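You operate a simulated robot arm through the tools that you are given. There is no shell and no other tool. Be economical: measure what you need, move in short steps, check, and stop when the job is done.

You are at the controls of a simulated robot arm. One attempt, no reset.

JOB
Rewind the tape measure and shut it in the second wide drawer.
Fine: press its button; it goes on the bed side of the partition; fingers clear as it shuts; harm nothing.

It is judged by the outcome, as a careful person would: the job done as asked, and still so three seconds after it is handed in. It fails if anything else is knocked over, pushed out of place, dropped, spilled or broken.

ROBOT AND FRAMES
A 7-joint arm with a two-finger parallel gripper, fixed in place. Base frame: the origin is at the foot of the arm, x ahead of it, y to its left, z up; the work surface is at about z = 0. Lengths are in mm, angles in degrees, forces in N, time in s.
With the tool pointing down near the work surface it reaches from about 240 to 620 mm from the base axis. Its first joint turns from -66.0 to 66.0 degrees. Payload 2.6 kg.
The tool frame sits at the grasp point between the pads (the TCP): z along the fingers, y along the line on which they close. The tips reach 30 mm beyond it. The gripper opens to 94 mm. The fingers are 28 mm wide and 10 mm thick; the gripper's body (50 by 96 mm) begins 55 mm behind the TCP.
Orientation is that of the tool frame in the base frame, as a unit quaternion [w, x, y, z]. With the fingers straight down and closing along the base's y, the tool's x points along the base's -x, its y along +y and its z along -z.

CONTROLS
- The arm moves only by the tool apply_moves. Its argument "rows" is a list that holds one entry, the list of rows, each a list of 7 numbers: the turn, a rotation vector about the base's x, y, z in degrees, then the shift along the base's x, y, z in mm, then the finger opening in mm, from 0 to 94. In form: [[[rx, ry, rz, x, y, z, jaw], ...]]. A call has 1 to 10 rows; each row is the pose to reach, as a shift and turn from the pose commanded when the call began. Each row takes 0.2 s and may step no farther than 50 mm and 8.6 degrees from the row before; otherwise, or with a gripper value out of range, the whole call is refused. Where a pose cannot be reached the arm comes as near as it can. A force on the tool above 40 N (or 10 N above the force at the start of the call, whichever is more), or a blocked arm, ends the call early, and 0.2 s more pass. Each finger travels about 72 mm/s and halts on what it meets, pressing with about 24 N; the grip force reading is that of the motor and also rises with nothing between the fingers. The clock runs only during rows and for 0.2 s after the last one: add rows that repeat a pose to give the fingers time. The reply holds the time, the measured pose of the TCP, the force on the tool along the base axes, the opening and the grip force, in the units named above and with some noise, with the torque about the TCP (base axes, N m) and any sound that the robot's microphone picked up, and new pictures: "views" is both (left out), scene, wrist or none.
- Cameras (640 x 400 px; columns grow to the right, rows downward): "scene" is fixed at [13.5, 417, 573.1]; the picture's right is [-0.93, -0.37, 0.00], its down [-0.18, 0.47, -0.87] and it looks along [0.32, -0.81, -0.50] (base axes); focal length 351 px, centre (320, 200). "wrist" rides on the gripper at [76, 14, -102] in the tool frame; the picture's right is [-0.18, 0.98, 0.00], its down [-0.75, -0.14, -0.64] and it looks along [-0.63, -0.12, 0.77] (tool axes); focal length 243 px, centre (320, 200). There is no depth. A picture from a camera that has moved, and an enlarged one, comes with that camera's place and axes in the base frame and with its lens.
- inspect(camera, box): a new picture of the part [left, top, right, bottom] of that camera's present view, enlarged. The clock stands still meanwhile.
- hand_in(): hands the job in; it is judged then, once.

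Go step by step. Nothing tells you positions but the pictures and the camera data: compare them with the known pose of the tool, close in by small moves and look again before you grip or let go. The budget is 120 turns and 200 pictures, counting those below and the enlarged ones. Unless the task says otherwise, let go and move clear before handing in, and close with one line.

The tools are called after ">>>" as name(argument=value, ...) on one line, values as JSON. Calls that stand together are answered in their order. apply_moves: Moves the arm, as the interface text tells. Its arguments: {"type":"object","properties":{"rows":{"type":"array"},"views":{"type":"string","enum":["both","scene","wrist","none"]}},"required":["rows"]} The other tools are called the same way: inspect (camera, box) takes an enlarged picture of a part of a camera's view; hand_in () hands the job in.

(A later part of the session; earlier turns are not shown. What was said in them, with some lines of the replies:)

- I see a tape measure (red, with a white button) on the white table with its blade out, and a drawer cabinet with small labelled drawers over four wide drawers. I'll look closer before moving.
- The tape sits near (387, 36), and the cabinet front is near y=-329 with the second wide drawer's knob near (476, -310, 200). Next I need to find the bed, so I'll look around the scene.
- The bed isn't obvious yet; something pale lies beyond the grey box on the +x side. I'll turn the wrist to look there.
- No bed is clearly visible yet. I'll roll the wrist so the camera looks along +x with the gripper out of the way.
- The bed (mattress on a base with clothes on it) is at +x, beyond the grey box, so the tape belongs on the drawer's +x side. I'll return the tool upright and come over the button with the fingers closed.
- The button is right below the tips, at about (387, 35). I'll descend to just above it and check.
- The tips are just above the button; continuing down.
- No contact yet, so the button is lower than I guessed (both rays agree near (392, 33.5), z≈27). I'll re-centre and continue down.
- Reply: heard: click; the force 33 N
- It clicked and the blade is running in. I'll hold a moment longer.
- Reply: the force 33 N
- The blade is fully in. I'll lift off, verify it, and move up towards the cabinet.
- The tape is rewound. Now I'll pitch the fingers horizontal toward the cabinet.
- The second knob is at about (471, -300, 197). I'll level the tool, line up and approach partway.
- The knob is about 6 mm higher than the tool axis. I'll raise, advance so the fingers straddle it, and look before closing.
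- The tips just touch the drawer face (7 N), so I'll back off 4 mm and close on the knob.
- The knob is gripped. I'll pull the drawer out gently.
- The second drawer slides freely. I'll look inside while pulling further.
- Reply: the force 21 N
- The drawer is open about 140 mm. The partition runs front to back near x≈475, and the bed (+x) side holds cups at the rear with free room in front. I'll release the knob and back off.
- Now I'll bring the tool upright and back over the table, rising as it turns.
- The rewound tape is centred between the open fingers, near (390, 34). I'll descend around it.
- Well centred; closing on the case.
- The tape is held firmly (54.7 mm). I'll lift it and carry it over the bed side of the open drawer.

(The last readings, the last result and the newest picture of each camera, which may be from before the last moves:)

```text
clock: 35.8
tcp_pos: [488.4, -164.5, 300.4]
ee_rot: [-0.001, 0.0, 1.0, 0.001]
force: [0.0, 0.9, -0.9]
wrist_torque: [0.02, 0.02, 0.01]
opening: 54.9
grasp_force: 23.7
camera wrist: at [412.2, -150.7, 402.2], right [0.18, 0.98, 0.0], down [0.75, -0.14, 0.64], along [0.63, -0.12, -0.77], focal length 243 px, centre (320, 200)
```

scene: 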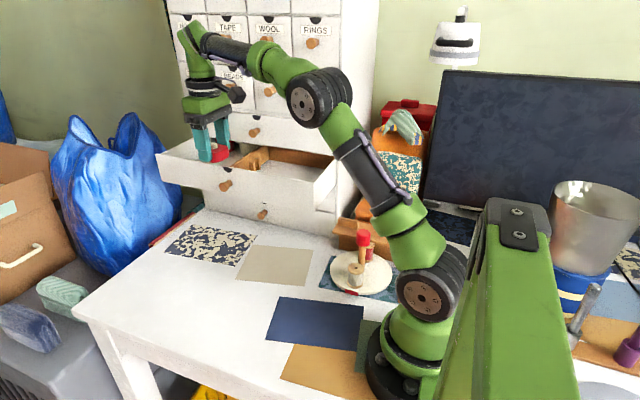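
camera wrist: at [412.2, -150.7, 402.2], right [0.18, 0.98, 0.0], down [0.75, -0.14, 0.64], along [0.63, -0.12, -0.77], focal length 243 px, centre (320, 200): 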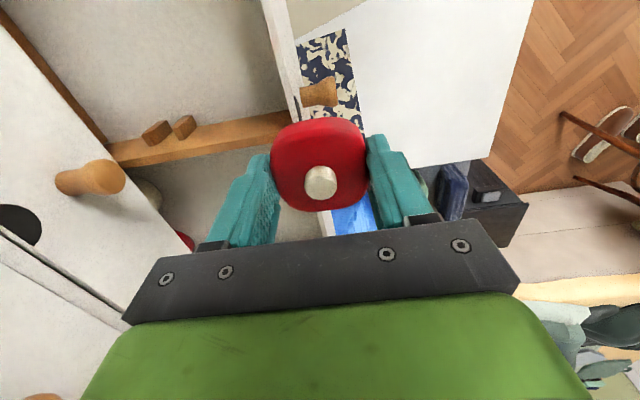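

The tape is above the drawer. I'll continue to (535, -245) over the bed-side compartment.

>>> apply_moves(rows=[[[0, 0, 0, 20, -27, 0, 35], [0, 0, 0, 40, -55, 0, 35], [0, 0, 0, 47, -80, 0, 35], [0, 0, 0, 47, -80, 0, 35]]], views="both")

>>> inspect(camera="scene", box=[140, 90, 320, 220])

```text
clock: 36.8
tcp_pos: [513.7, -224.1, 287.4]
ee_rot: [0.001, 0.001, 1.0, 0.0]
force: [0.1, -0.3, -0.3]
wrist_torque: [0.01, -0.03, -0.02]
opening: 54.8
grasp_force: 24.0
out of reach, approached as far as the arm can: row 2, 3, 4
camera wrist: at [437.8, -208.9, 389.9], right [0.18, 0.98, 0.0], down [0.75, -0.14, 0.64], along [0.63, -0.12, -0.77], focal length 243 px, centre (320, 200)
```

scene: 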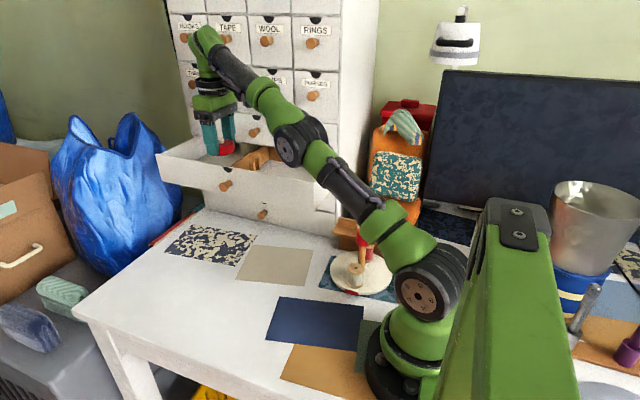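
wrist: 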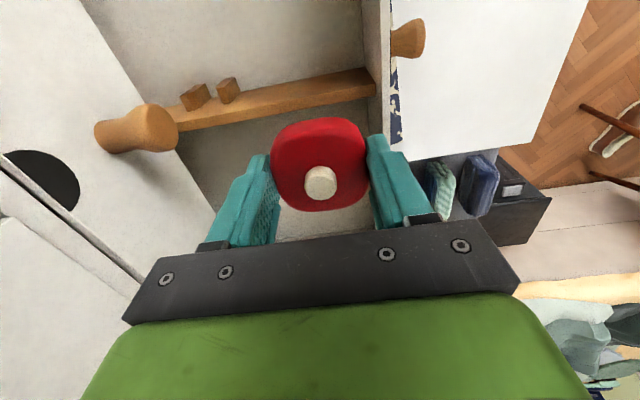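

```text
3.08 times, centred on (230, 155) of scene
camera zoom: at [13.5, 417.0, 573.1], right [-0.93, -0.37, 0.0], down [-0.18, 0.47, -0.87], along [0.32, -0.81, -0.5], focal length 1079 px, centre (597, 338)
```

zoom: 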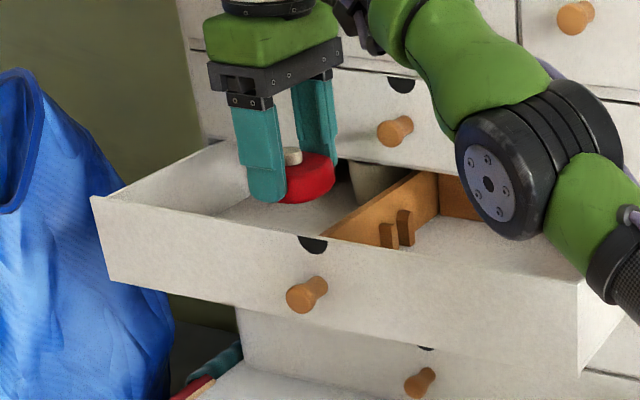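

At z=300 the arm is out of reach here. I'll tilt the fingers about 10° outward (+x) to gain reach.

>>> apply_moves(rows=[[[0, -5, 0, -3, 4, -3, 35], [0, -10, 0, -5, 8, -5, 35], [0, -10, 0, -5, 8, -5, 35]]], views="wrist")

```text
clock: 37.6
tcp_pos: [509.8, -215.5, 282.1]
ee_rot: [0.088, 0.0, 0.996, 0.001]
force: [0.2, -0.1, -0.7]
wrist_torque: [0.03, 0.02, 0.01]
opening: 55.0
grasp_force: 23.8
camera wrist: at [416.2, -201.2, 370.2], right [0.18, 0.98, 0.03], down [0.63, -0.14, 0.76], along [0.76, -0.12, -0.64], focal length 243 px, centre (320, 200)
```

wrist: 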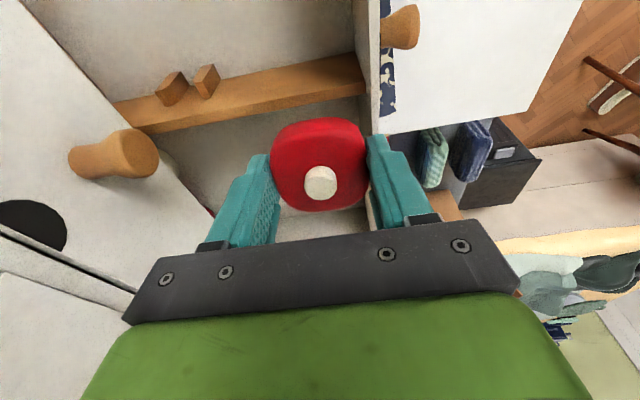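

>>> apply_moves(rows=[[[0, 0, 0, 10, -12, 0, 35], [0, 0, 0, 20, -22, 0, 35], [0, 0, 0, 22, -24, 0, 35]]], views="both")

>>> inspect(camera="scene", box=[140, 90, 320, 220])

```text
clock: 38.4
tcp_pos: [530.6, -239.2, 281.8]
ee_rot: [0.087, 0.0, 0.996, 0.0]
force: [-0.7, -0.4, -0.1]
wrist_torque: [0.02, -0.05, -0.01]
opening: 55.0
grasp_force: 24.1
camera wrist: at [438.3, -225.5, 370.2], right [0.18, 0.98, 0.03], down [0.63, -0.14, 0.76], along [0.75, -0.12, -0.65], focal length 243 px, centre (320, 200)
```

scene: 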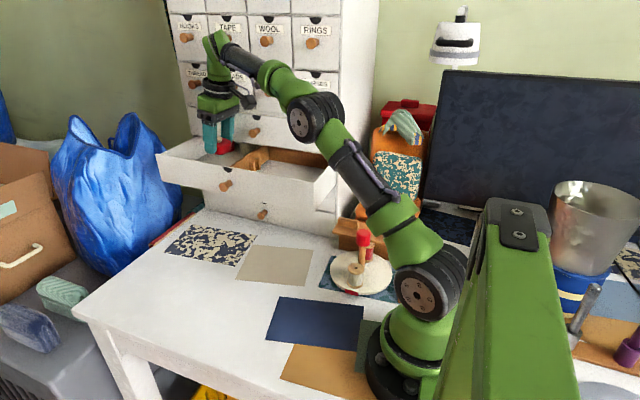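
wrist: 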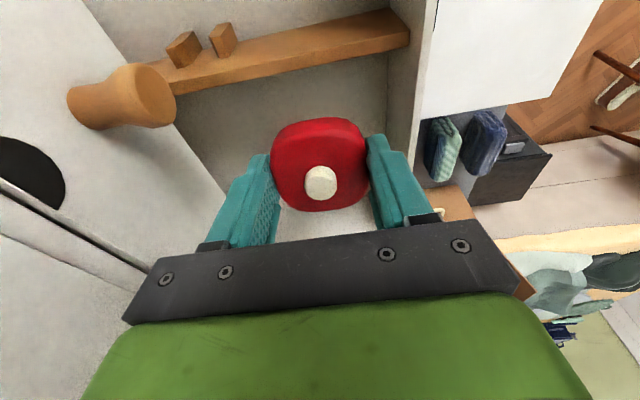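

```text
3.08 times, centred on (230, 155) of scene
camera zoom: at [13.5, 417.0, 573.1], right [-0.93, -0.37, 0.0], down [-0.18, 0.47, -0.87], along [0.32, -0.81, -0.5], focal length 1079 px, centre (597, 338)
```

zoom: 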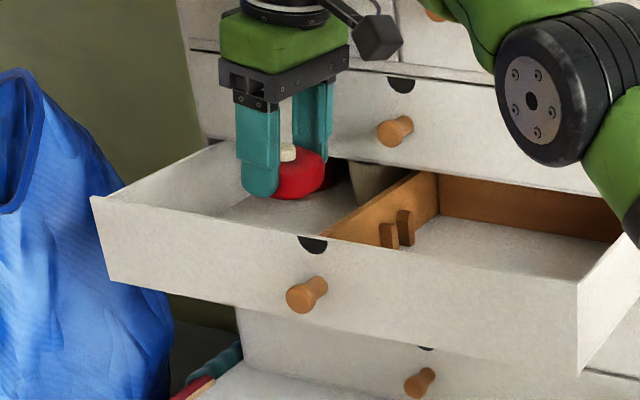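

Reached (531, -239), clear of the partition, front and cabinet. Descending.

>>> apply_moves(rows=[[[0, 0, 0, 0, 0, -15, 35], [0, 0, 0, 0, 0, -30, 35], [0, 0, 0, 0, 0, -45, 35]]], views="both")

>>> inspect(camera="scene", box=[140, 90, 320, 220])

```text
clock: 39.2
tcp_pos: [530.3, -239.9, 238.1]
ee_rot: [0.088, -0.001, 0.996, 0.0]
force: [0.3, 0.0, -0.4]
wrist_torque: [-0.01, 0.01, 0.01]
opening: 54.7
grasp_force: 24.0
camera wrist: at [438.0, -225.4, 324.8], right [0.18, 0.98, 0.03], down [0.63, -0.14, 0.76], along [0.75, -0.12, -0.65], focal length 243 px, centre (320, 200)
```

scene: 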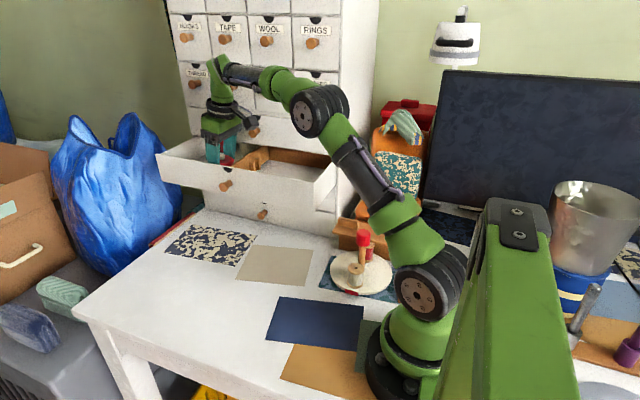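
wrist: 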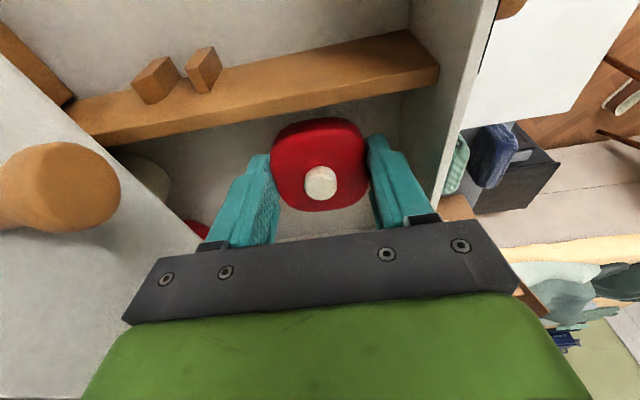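

```text
3.08 times, centred on (230, 155) of scene
camera zoom: at [13.5, 417.0, 573.1], right [-0.93, -0.37, 0.0], down [-0.18, 0.47, -0.87], along [0.32, -0.81, -0.5], focal length 1079 px, centre (597, 338)
```

zoom: 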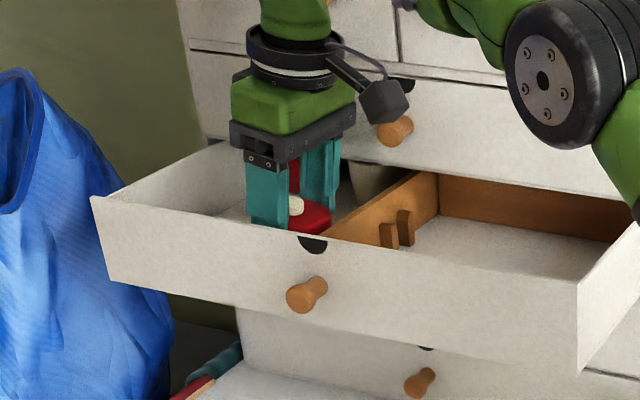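

>>> apply_moves(rows=[[[0, 2, 0, 0, 0, -10, 35], [0, 5, 0, 0, 0, -20, 35], [0, 5, 0, 0, 0, -23, 35], [0, 5, 0, 0, 0, -26, 35]]], views="wrist")

```text
clock: 40.2
tcp_pos: [529.4, -240.2, 212.0]
ee_rot: [0.044, 0.001, 0.999, 0.0]
force: [0.8, 0.6, 0.2]
wrist_torque: [0.0, -0.01, 0.03]
opening: 54.7
grasp_force: 23.4
camera wrist: at [445.7, -225.5, 306.4], right [0.18, 0.98, 0.02], down [0.69, -0.14, 0.71], along [0.7, -0.12, -0.71], focal length 243 px, centre (320, 200)
```

wrist: 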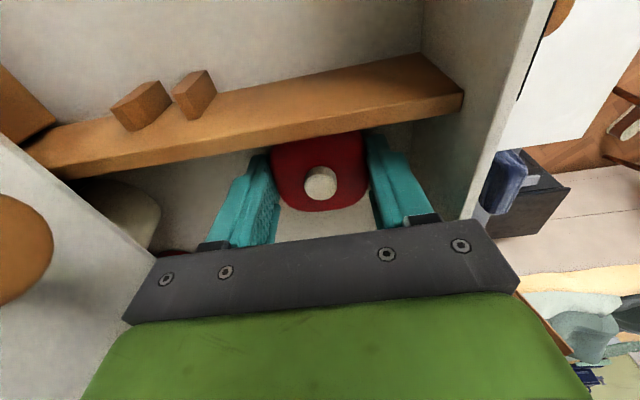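

>>> apply_moves(rows=[[[0, 0, 0, 0, 0, -3, 35], [0, 0, 0, 0, 0, -5, 35], [0, 0, 0, 0, 0, -7, 35], [0, 0, 0, 0, 0, -8, 35]]], views="none")

```text
clock: 41.2
tcp_pos: [532.0, -239.4, 204.8]
ee_rot: [0.046, 0.0, 0.999, -0.001]
force: [0.5, -1.0, 17.7]
wrist_torque: [-0.01, 0.37, -0.02]
opening: 54.9
grasp_force: 23.5
```

Contact with the drawer floor at z≈205. I'll ease up a little and open just enough to release.

>>> apply_moves(rows=[[[0, 1, 0, 0, 0, 2, 35], [0, 1, 0, 0, 0, 2, 60], [0, 1, 0, 0, 0, 2, 65], [0, 1, 0, 0, 0, 2, 65], [0, 1, 0, 0, 0, 2, 65]]], views="both")

```text
clock: 42.4
tcp_pos: [530.6, -240.8, 203.5]
ee_rot: [0.034, 0.001, 0.999, -0.001]
force: [0.7, 0.8, 0.2]
wrist_torque: [0.02, -0.01, -0.04]
opening: 65.0
grasp_force: 0.0
camera wrist: at [447.5, -225.4, 301.5], right [0.19, 0.98, 0.01], down [0.71, -0.14, 0.69], along [0.68, -0.12, -0.72], focal length 243 px, centre (320, 200)
```

scene: 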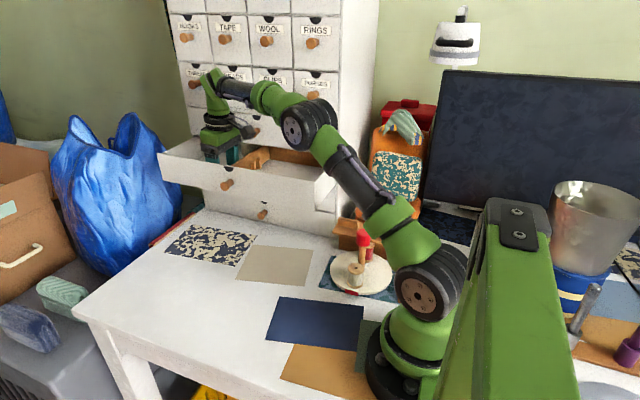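
wrist: 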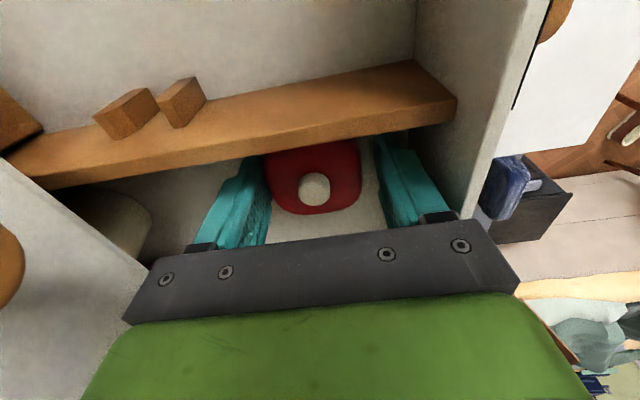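

The tape rests on the drawer floor on the bed side. I'll rise straight up, keeping the reach tilt.

>>> apply_moves(rows=[[[0, -1, 0, 0, 0, 15, 65], [0, -3, 0, 0, 0, 30, 65], [0, -6, 0, 0, 0, 50, 65], [0, -6, 0, 0, 0, 75, 65], [0, -6, 0, -15, 20, 85, 60], [0, -6, 0, -40, 60, 85, 50], [0, -3, 0, -55, 100, 85, 50], [0, 4, 0, -60, 140, 70, 50]]], views="both")

>>> inspect(camera="scene", box=[140, 90, 360, 230])

```text
clock: 44.2
tcp_pos: [471.1, -100.5, 275.4]
ee_rot: [0.0, 0.0, 1.0, 0.001]
force: [0.3, 0.1, 0.8]
wrist_torque: [-0.01, 0.0, 0.01]
opening: 49.7
grasp_force: 0.1
camera wrist: at [394.5, -85.6, 378.5], right [0.19, 0.98, 0.0], down [0.75, -0.14, 0.64], along [0.63, -0.12, -0.77], focal length 243 px, centre (320, 200)
```

scene: 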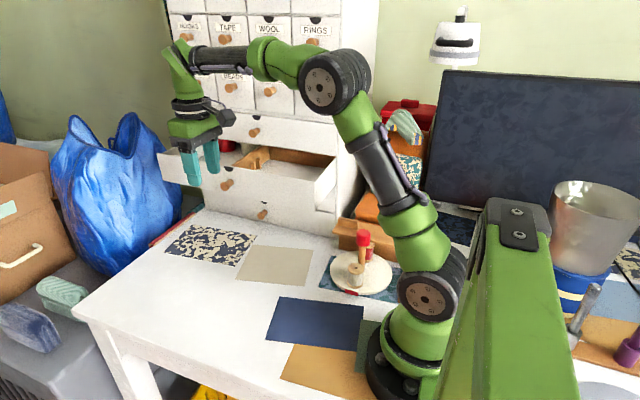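
wrist: 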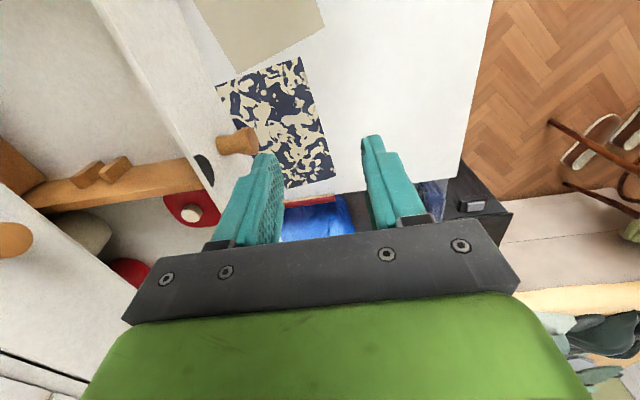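

```text
2.86 times, centred on (250, 160) of scene
camera zoom: at [13.5, 416.9, 573.1], right [-0.93, -0.37, 0.0], down [-0.18, 0.47, -0.87], along [0.32, -0.81, -0.5], focal length 1002 px, centre (520, 314)
```

zoom: 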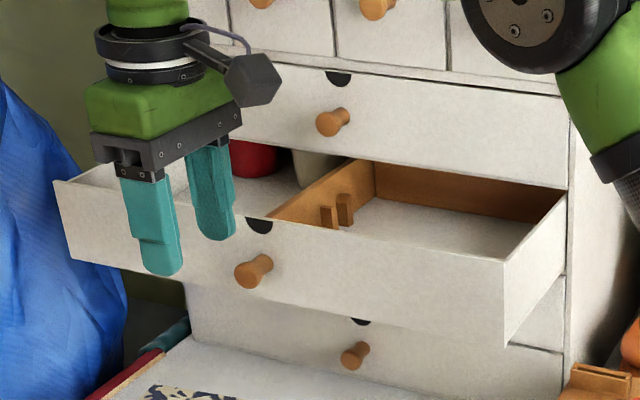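

The tape lies on the bed side of the partition, blade fully in. Now I'll pitch the closed fingers toward the knob to push the drawer shut from outside.

>>> apply_moves(rows=[[[-8.5, 0, 0, 0, 10, -5, 30], [-17, 0, 0, 0, 20, -10, 10], [-25.5, 0, 0, 0, 25, -20, 0], [-34, 0, 0, 0, 25, -30, 0], [-42.5, 0, 0, 0, 25, -40, 0], [-51, 0, 0, 0, 25, -50, 0], [-59.5, 0, 0, 0, 25, -60, 0], [-68, 0, 0, 0, 25, -68, 0], [-76.5, 0, 0, 0, 25, -70, 0], [-85, 0, 0, 0, 25, -72, 0]]], views="none")

>>> apply_moves(rows=[[[-5, 0, 0, 0, 0, -1, 0], [-5, 0, 0, 0, -15, -1, 0]]], views="both")

```text
clock: 46.4
tcp_pos: [469.7, -75.0, 204.1]
ee_rot: [0.001, 0.0, 0.737, -0.676]
force: [0.6, -0.2, -0.3]
wrist_torque: [-0.01, 0.03, 0.02]
opening: 0.2
grasp_force: 23.7
```

```text
clock: 47.0
tcp_pos: [470.4, -91.0, 203.0]
ee_rot: [-0.001, 0.0, -0.707, 0.707]
force: [0.3, 0.4, -0.6]
wrist_torque: [-0.03, 0.03, 0.02]
opening: 0.1
grasp_force: 23.7
camera wrist: at [394.6, 13.1, 188.0], right [0.18, 0.0, -0.98], down [0.75, 0.64, 0.14], along [0.63, -0.77, 0.12], focal length 243 px, centre (320, 200)
```

scene: 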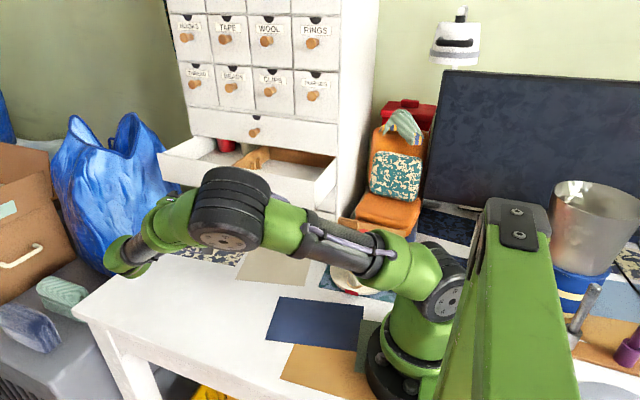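
wrist: 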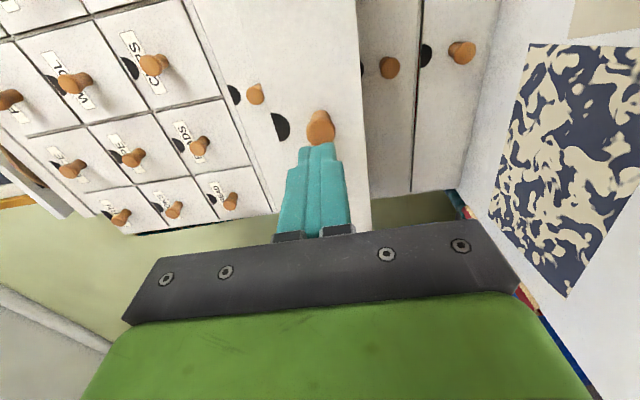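

Aligned with the knob. I'll push slowly in.

>>> apply_moves(rows=[[[0, 0, 0, 0, -15, 0, 0], [0, 0, 0, 0, -27, 0, 0], [0, 0, 0, 0, -39, 0, 0], [0, 0, 0, 0, -51, 0, 0], [0, 0, 0, 0, -63, 0, 0], [0, 0, 0, 0, -75, 0, 0], [0, 0, 0, 0, -87, 0, 0]]], views="both")

```text
clock: 48.6
tcp_pos: [469.4, -177.7, 203.2]
ee_rot: [0.001, -0.001, -0.707, 0.708]
force: [0.7, 0.4, 0.3]
wrist_torque: [-0.02, 0.02, 0.02]
opening: 0.1
grasp_force: 24.0
camera wrist: at [394.4, -74.5, 188.1], right [0.19, 0.0, -0.98], down [0.75, 0.64, 0.14], along [0.63, -0.77, 0.12], focal length 243 px, centre (320, 200)
```

scene: 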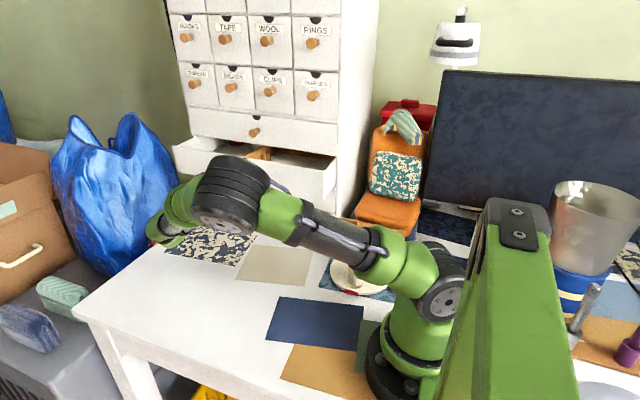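
wrist: 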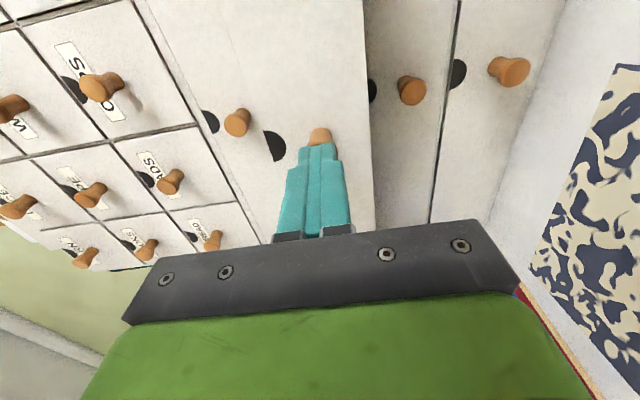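

The drawer is sliding in with almost no resistance. I'll continue and slow near the end.

>>> apply_moves(rows=[[[0, 0, 0, 0, -12, 0, 0], [0, 0, 0, 0, -24, 0, 0], [0, 0, 0, 0, -36, 0, 0], [0, 0, 0, 0, -48, 0, 0], [0, 0, 0, 0, -58, 0, 0], [0, 0, 0, 0, -66, 0, 0], [0, 0, 0, 0, -71, 0, 0]]], views="wrist")

>>> inspect(camera="scene", box=[140, 90, 360, 230])

```text
clock: 50.2
tcp_pos: [470.6, -247.7, 202.8]
ee_rot: [0.0, -0.001, -0.707, 0.707]
force: [0.1, -0.1, 1.0]
wrist_torque: [0.04, 0.02, -0.02]
opening: 0.0
grasp_force: 24.2
camera wrist: at [394.6, -145.5, 187.5], right [0.18, 0.0, -0.98], down [0.75, 0.64, 0.14], along [0.63, -0.77, 0.12], focal length 243 px, centre (320, 200)
```

wrist: 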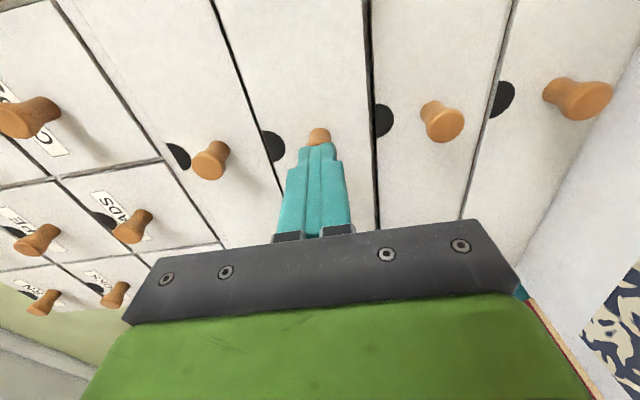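

```text
2.86 times, centred on (250, 160) of scene
camera zoom: at [13.5, 417.0, 573.1], right [-0.93, -0.37, 0.0], down [-0.18, 0.47, -0.87], along [0.32, -0.81, -0.5], focal length 1002 px, centre (520, 314)
```

zoom: 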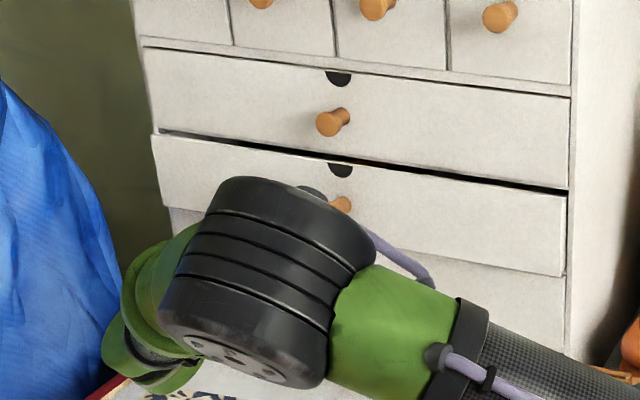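

Nearly shut; small final steps until it seats.

>>> apply_moves(rows=[[[0, 0, 0, 0, -3, 0, 0], [0, 0, 0, 0, -6, 0, 0], [0, 0, 0, 0, -9, 0, 0], [0, 0, 0, 0, -11, 0, 0], [0, 0, 0, 0, -13, 0, 0], [0, 0, 0, 0, -15, 0, 0], [0, 0, 0, 0, -16, 0, 0], [0, 0, 0, 0, -17, 0, 0]]], views="wrist")

>>> inspect(camera="scene", box=[140, 90, 360, 230])

```text
clock: 51.6
tcp_pos: [470.7, -259.2, 201.7]
ee_rot: [-0.002, -0.002, -0.707, 0.707]
force: [-1.2, 3.7, 1.3]
wrist_torque: [-0.04, -0.02, -0.01]
opening: 0.0
grasp_force: 23.9
stopped in row 6: the force on the tool passed its limit at 45 N (the readings are from after the stop); the commanded pose is now the measured one
camera wrist: at [395.0, -156.3, 187.8], right [0.19, 0.0, -0.98], down [0.75, 0.64, 0.14], along [0.63, -0.77, 0.12], focal length 243 px, centre (320, 200)
```

wrist: 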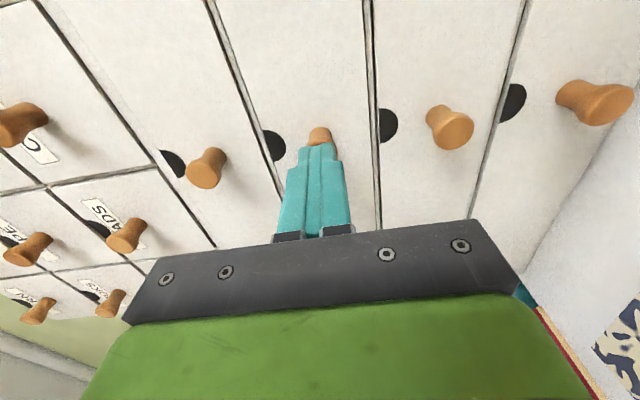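

```text
2.86 times, centred on (250, 160) of scene
camera zoom: at [13.6, 417.0, 573.1], right [-0.93, -0.37, 0.0], down [-0.18, 0.47, -0.87], along [0.32, -0.81, -0.5], focal length 1002 px, centre (520, 314)
```

zoom: 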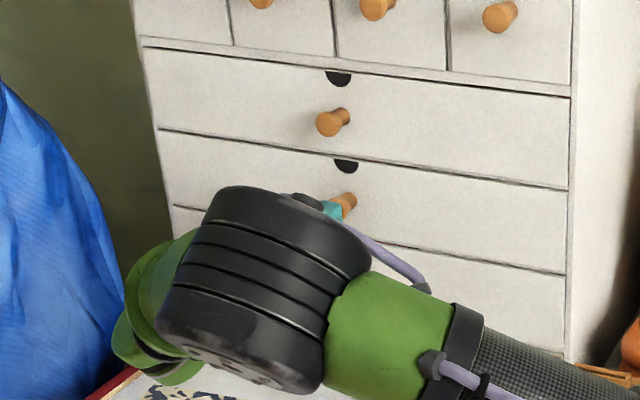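

The drawer is seated flush. I'll back away clear and take a last look.

>>> apply_moves(rows=[[[0, 0, 0, 0, 20, 0, 0], [0, 0, 0, 0, 50, 0, 0], [0, 0, 0, 0, 90, 0, 0], [0, 0, 0, 0, 130, 0, 0], [8, 0, 0, 0, 165, 10, 0], [16, 0, 0, 0, 180, 30, 0], [24, 0, 0, -10, 190, 50, 0], [32, 0, 0, -20, 200, 70, 0], [40, 0, 0, -30, 210, 90, 0], [48, 0, 0, -40, 220, 110, 0]]], views="none")

>>> apply_moves(rows=[[[8, 0, 0, -10, 10, 10, 0], [16, 0, 0, -20, 20, 20, 0], [24, 0, 0, -30, 30, 30, 0], [32, 0, 0, -40, 40, 40, 0], [40, 0, 0, -50, 50, 50, 0]]], views="both")

>>> inspect(camera="scene", box=[140, 90, 400, 300])

```text
clock: 53.8
tcp_pos: [429.7, -40.6, 312.0]
ee_rot: [0.0, 0.001, 0.934, -0.358]
force: [1.1, 0.4, -0.1]
wrist_torque: [0.0, 0.01, -0.02]
opening: 0.0
grasp_force: 24.4
```

```text
clock: 55.0
tcp_pos: [380.8, 11.3, 363.4]
ee_rot: [0.0, 0.002, 1.0, -0.015]
force: [-0.7, 0.0, -0.1]
wrist_torque: [0.02, -0.01, 0.01]
opening: 0.1
grasp_force: 23.7
camera wrist: at [305.0, 28.7, 464.5], right [0.19, 0.98, -0.03], down [0.75, -0.12, 0.65], along [0.63, -0.14, -0.76], focal length 243 px, centre (320, 200)
```

scene: 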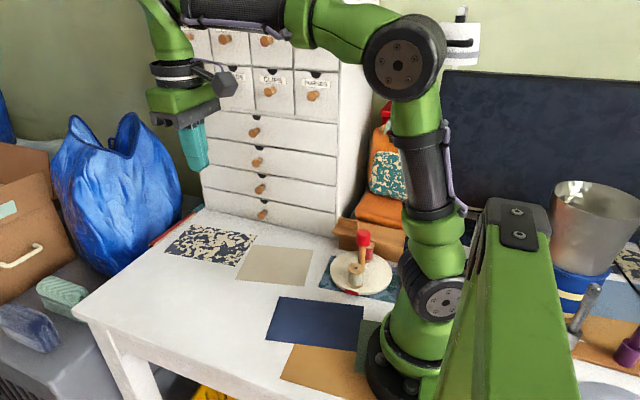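
wrist: 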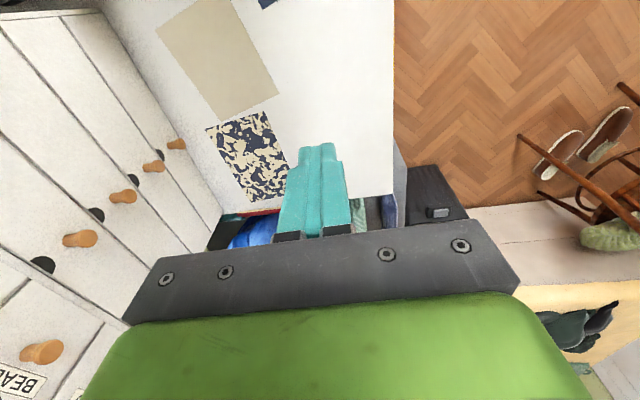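

```text
1.90 times, centred on (270, 195) of scene
camera zoom: at [13.5, 417.0, 573.1], right [-0.93, -0.37, 0.0], down [-0.18, 0.47, -0.87], along [0.32, -0.81, -0.5], focal length 668 px, centre (415, 210)
```

zoom: 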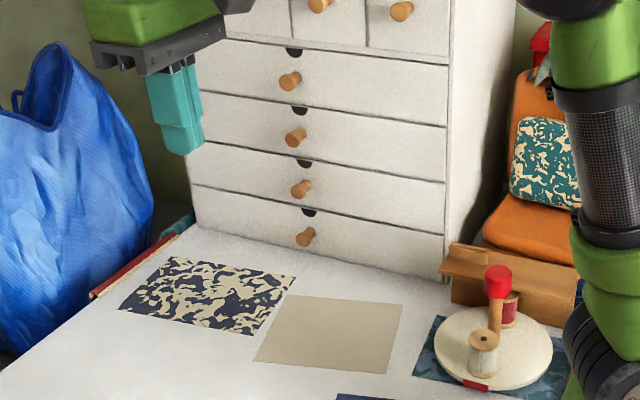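

The drawers are all flush, nothing on the table has moved, and the arm is clear. Handing in.

>>> hand_in()

```text
The job is handed in.
```

I rewound the tape measure with its button, laid it on the bed (+x) side of the partition, and shut it in the second wide drawer with the fingers clear; nothing else looked disturbed.
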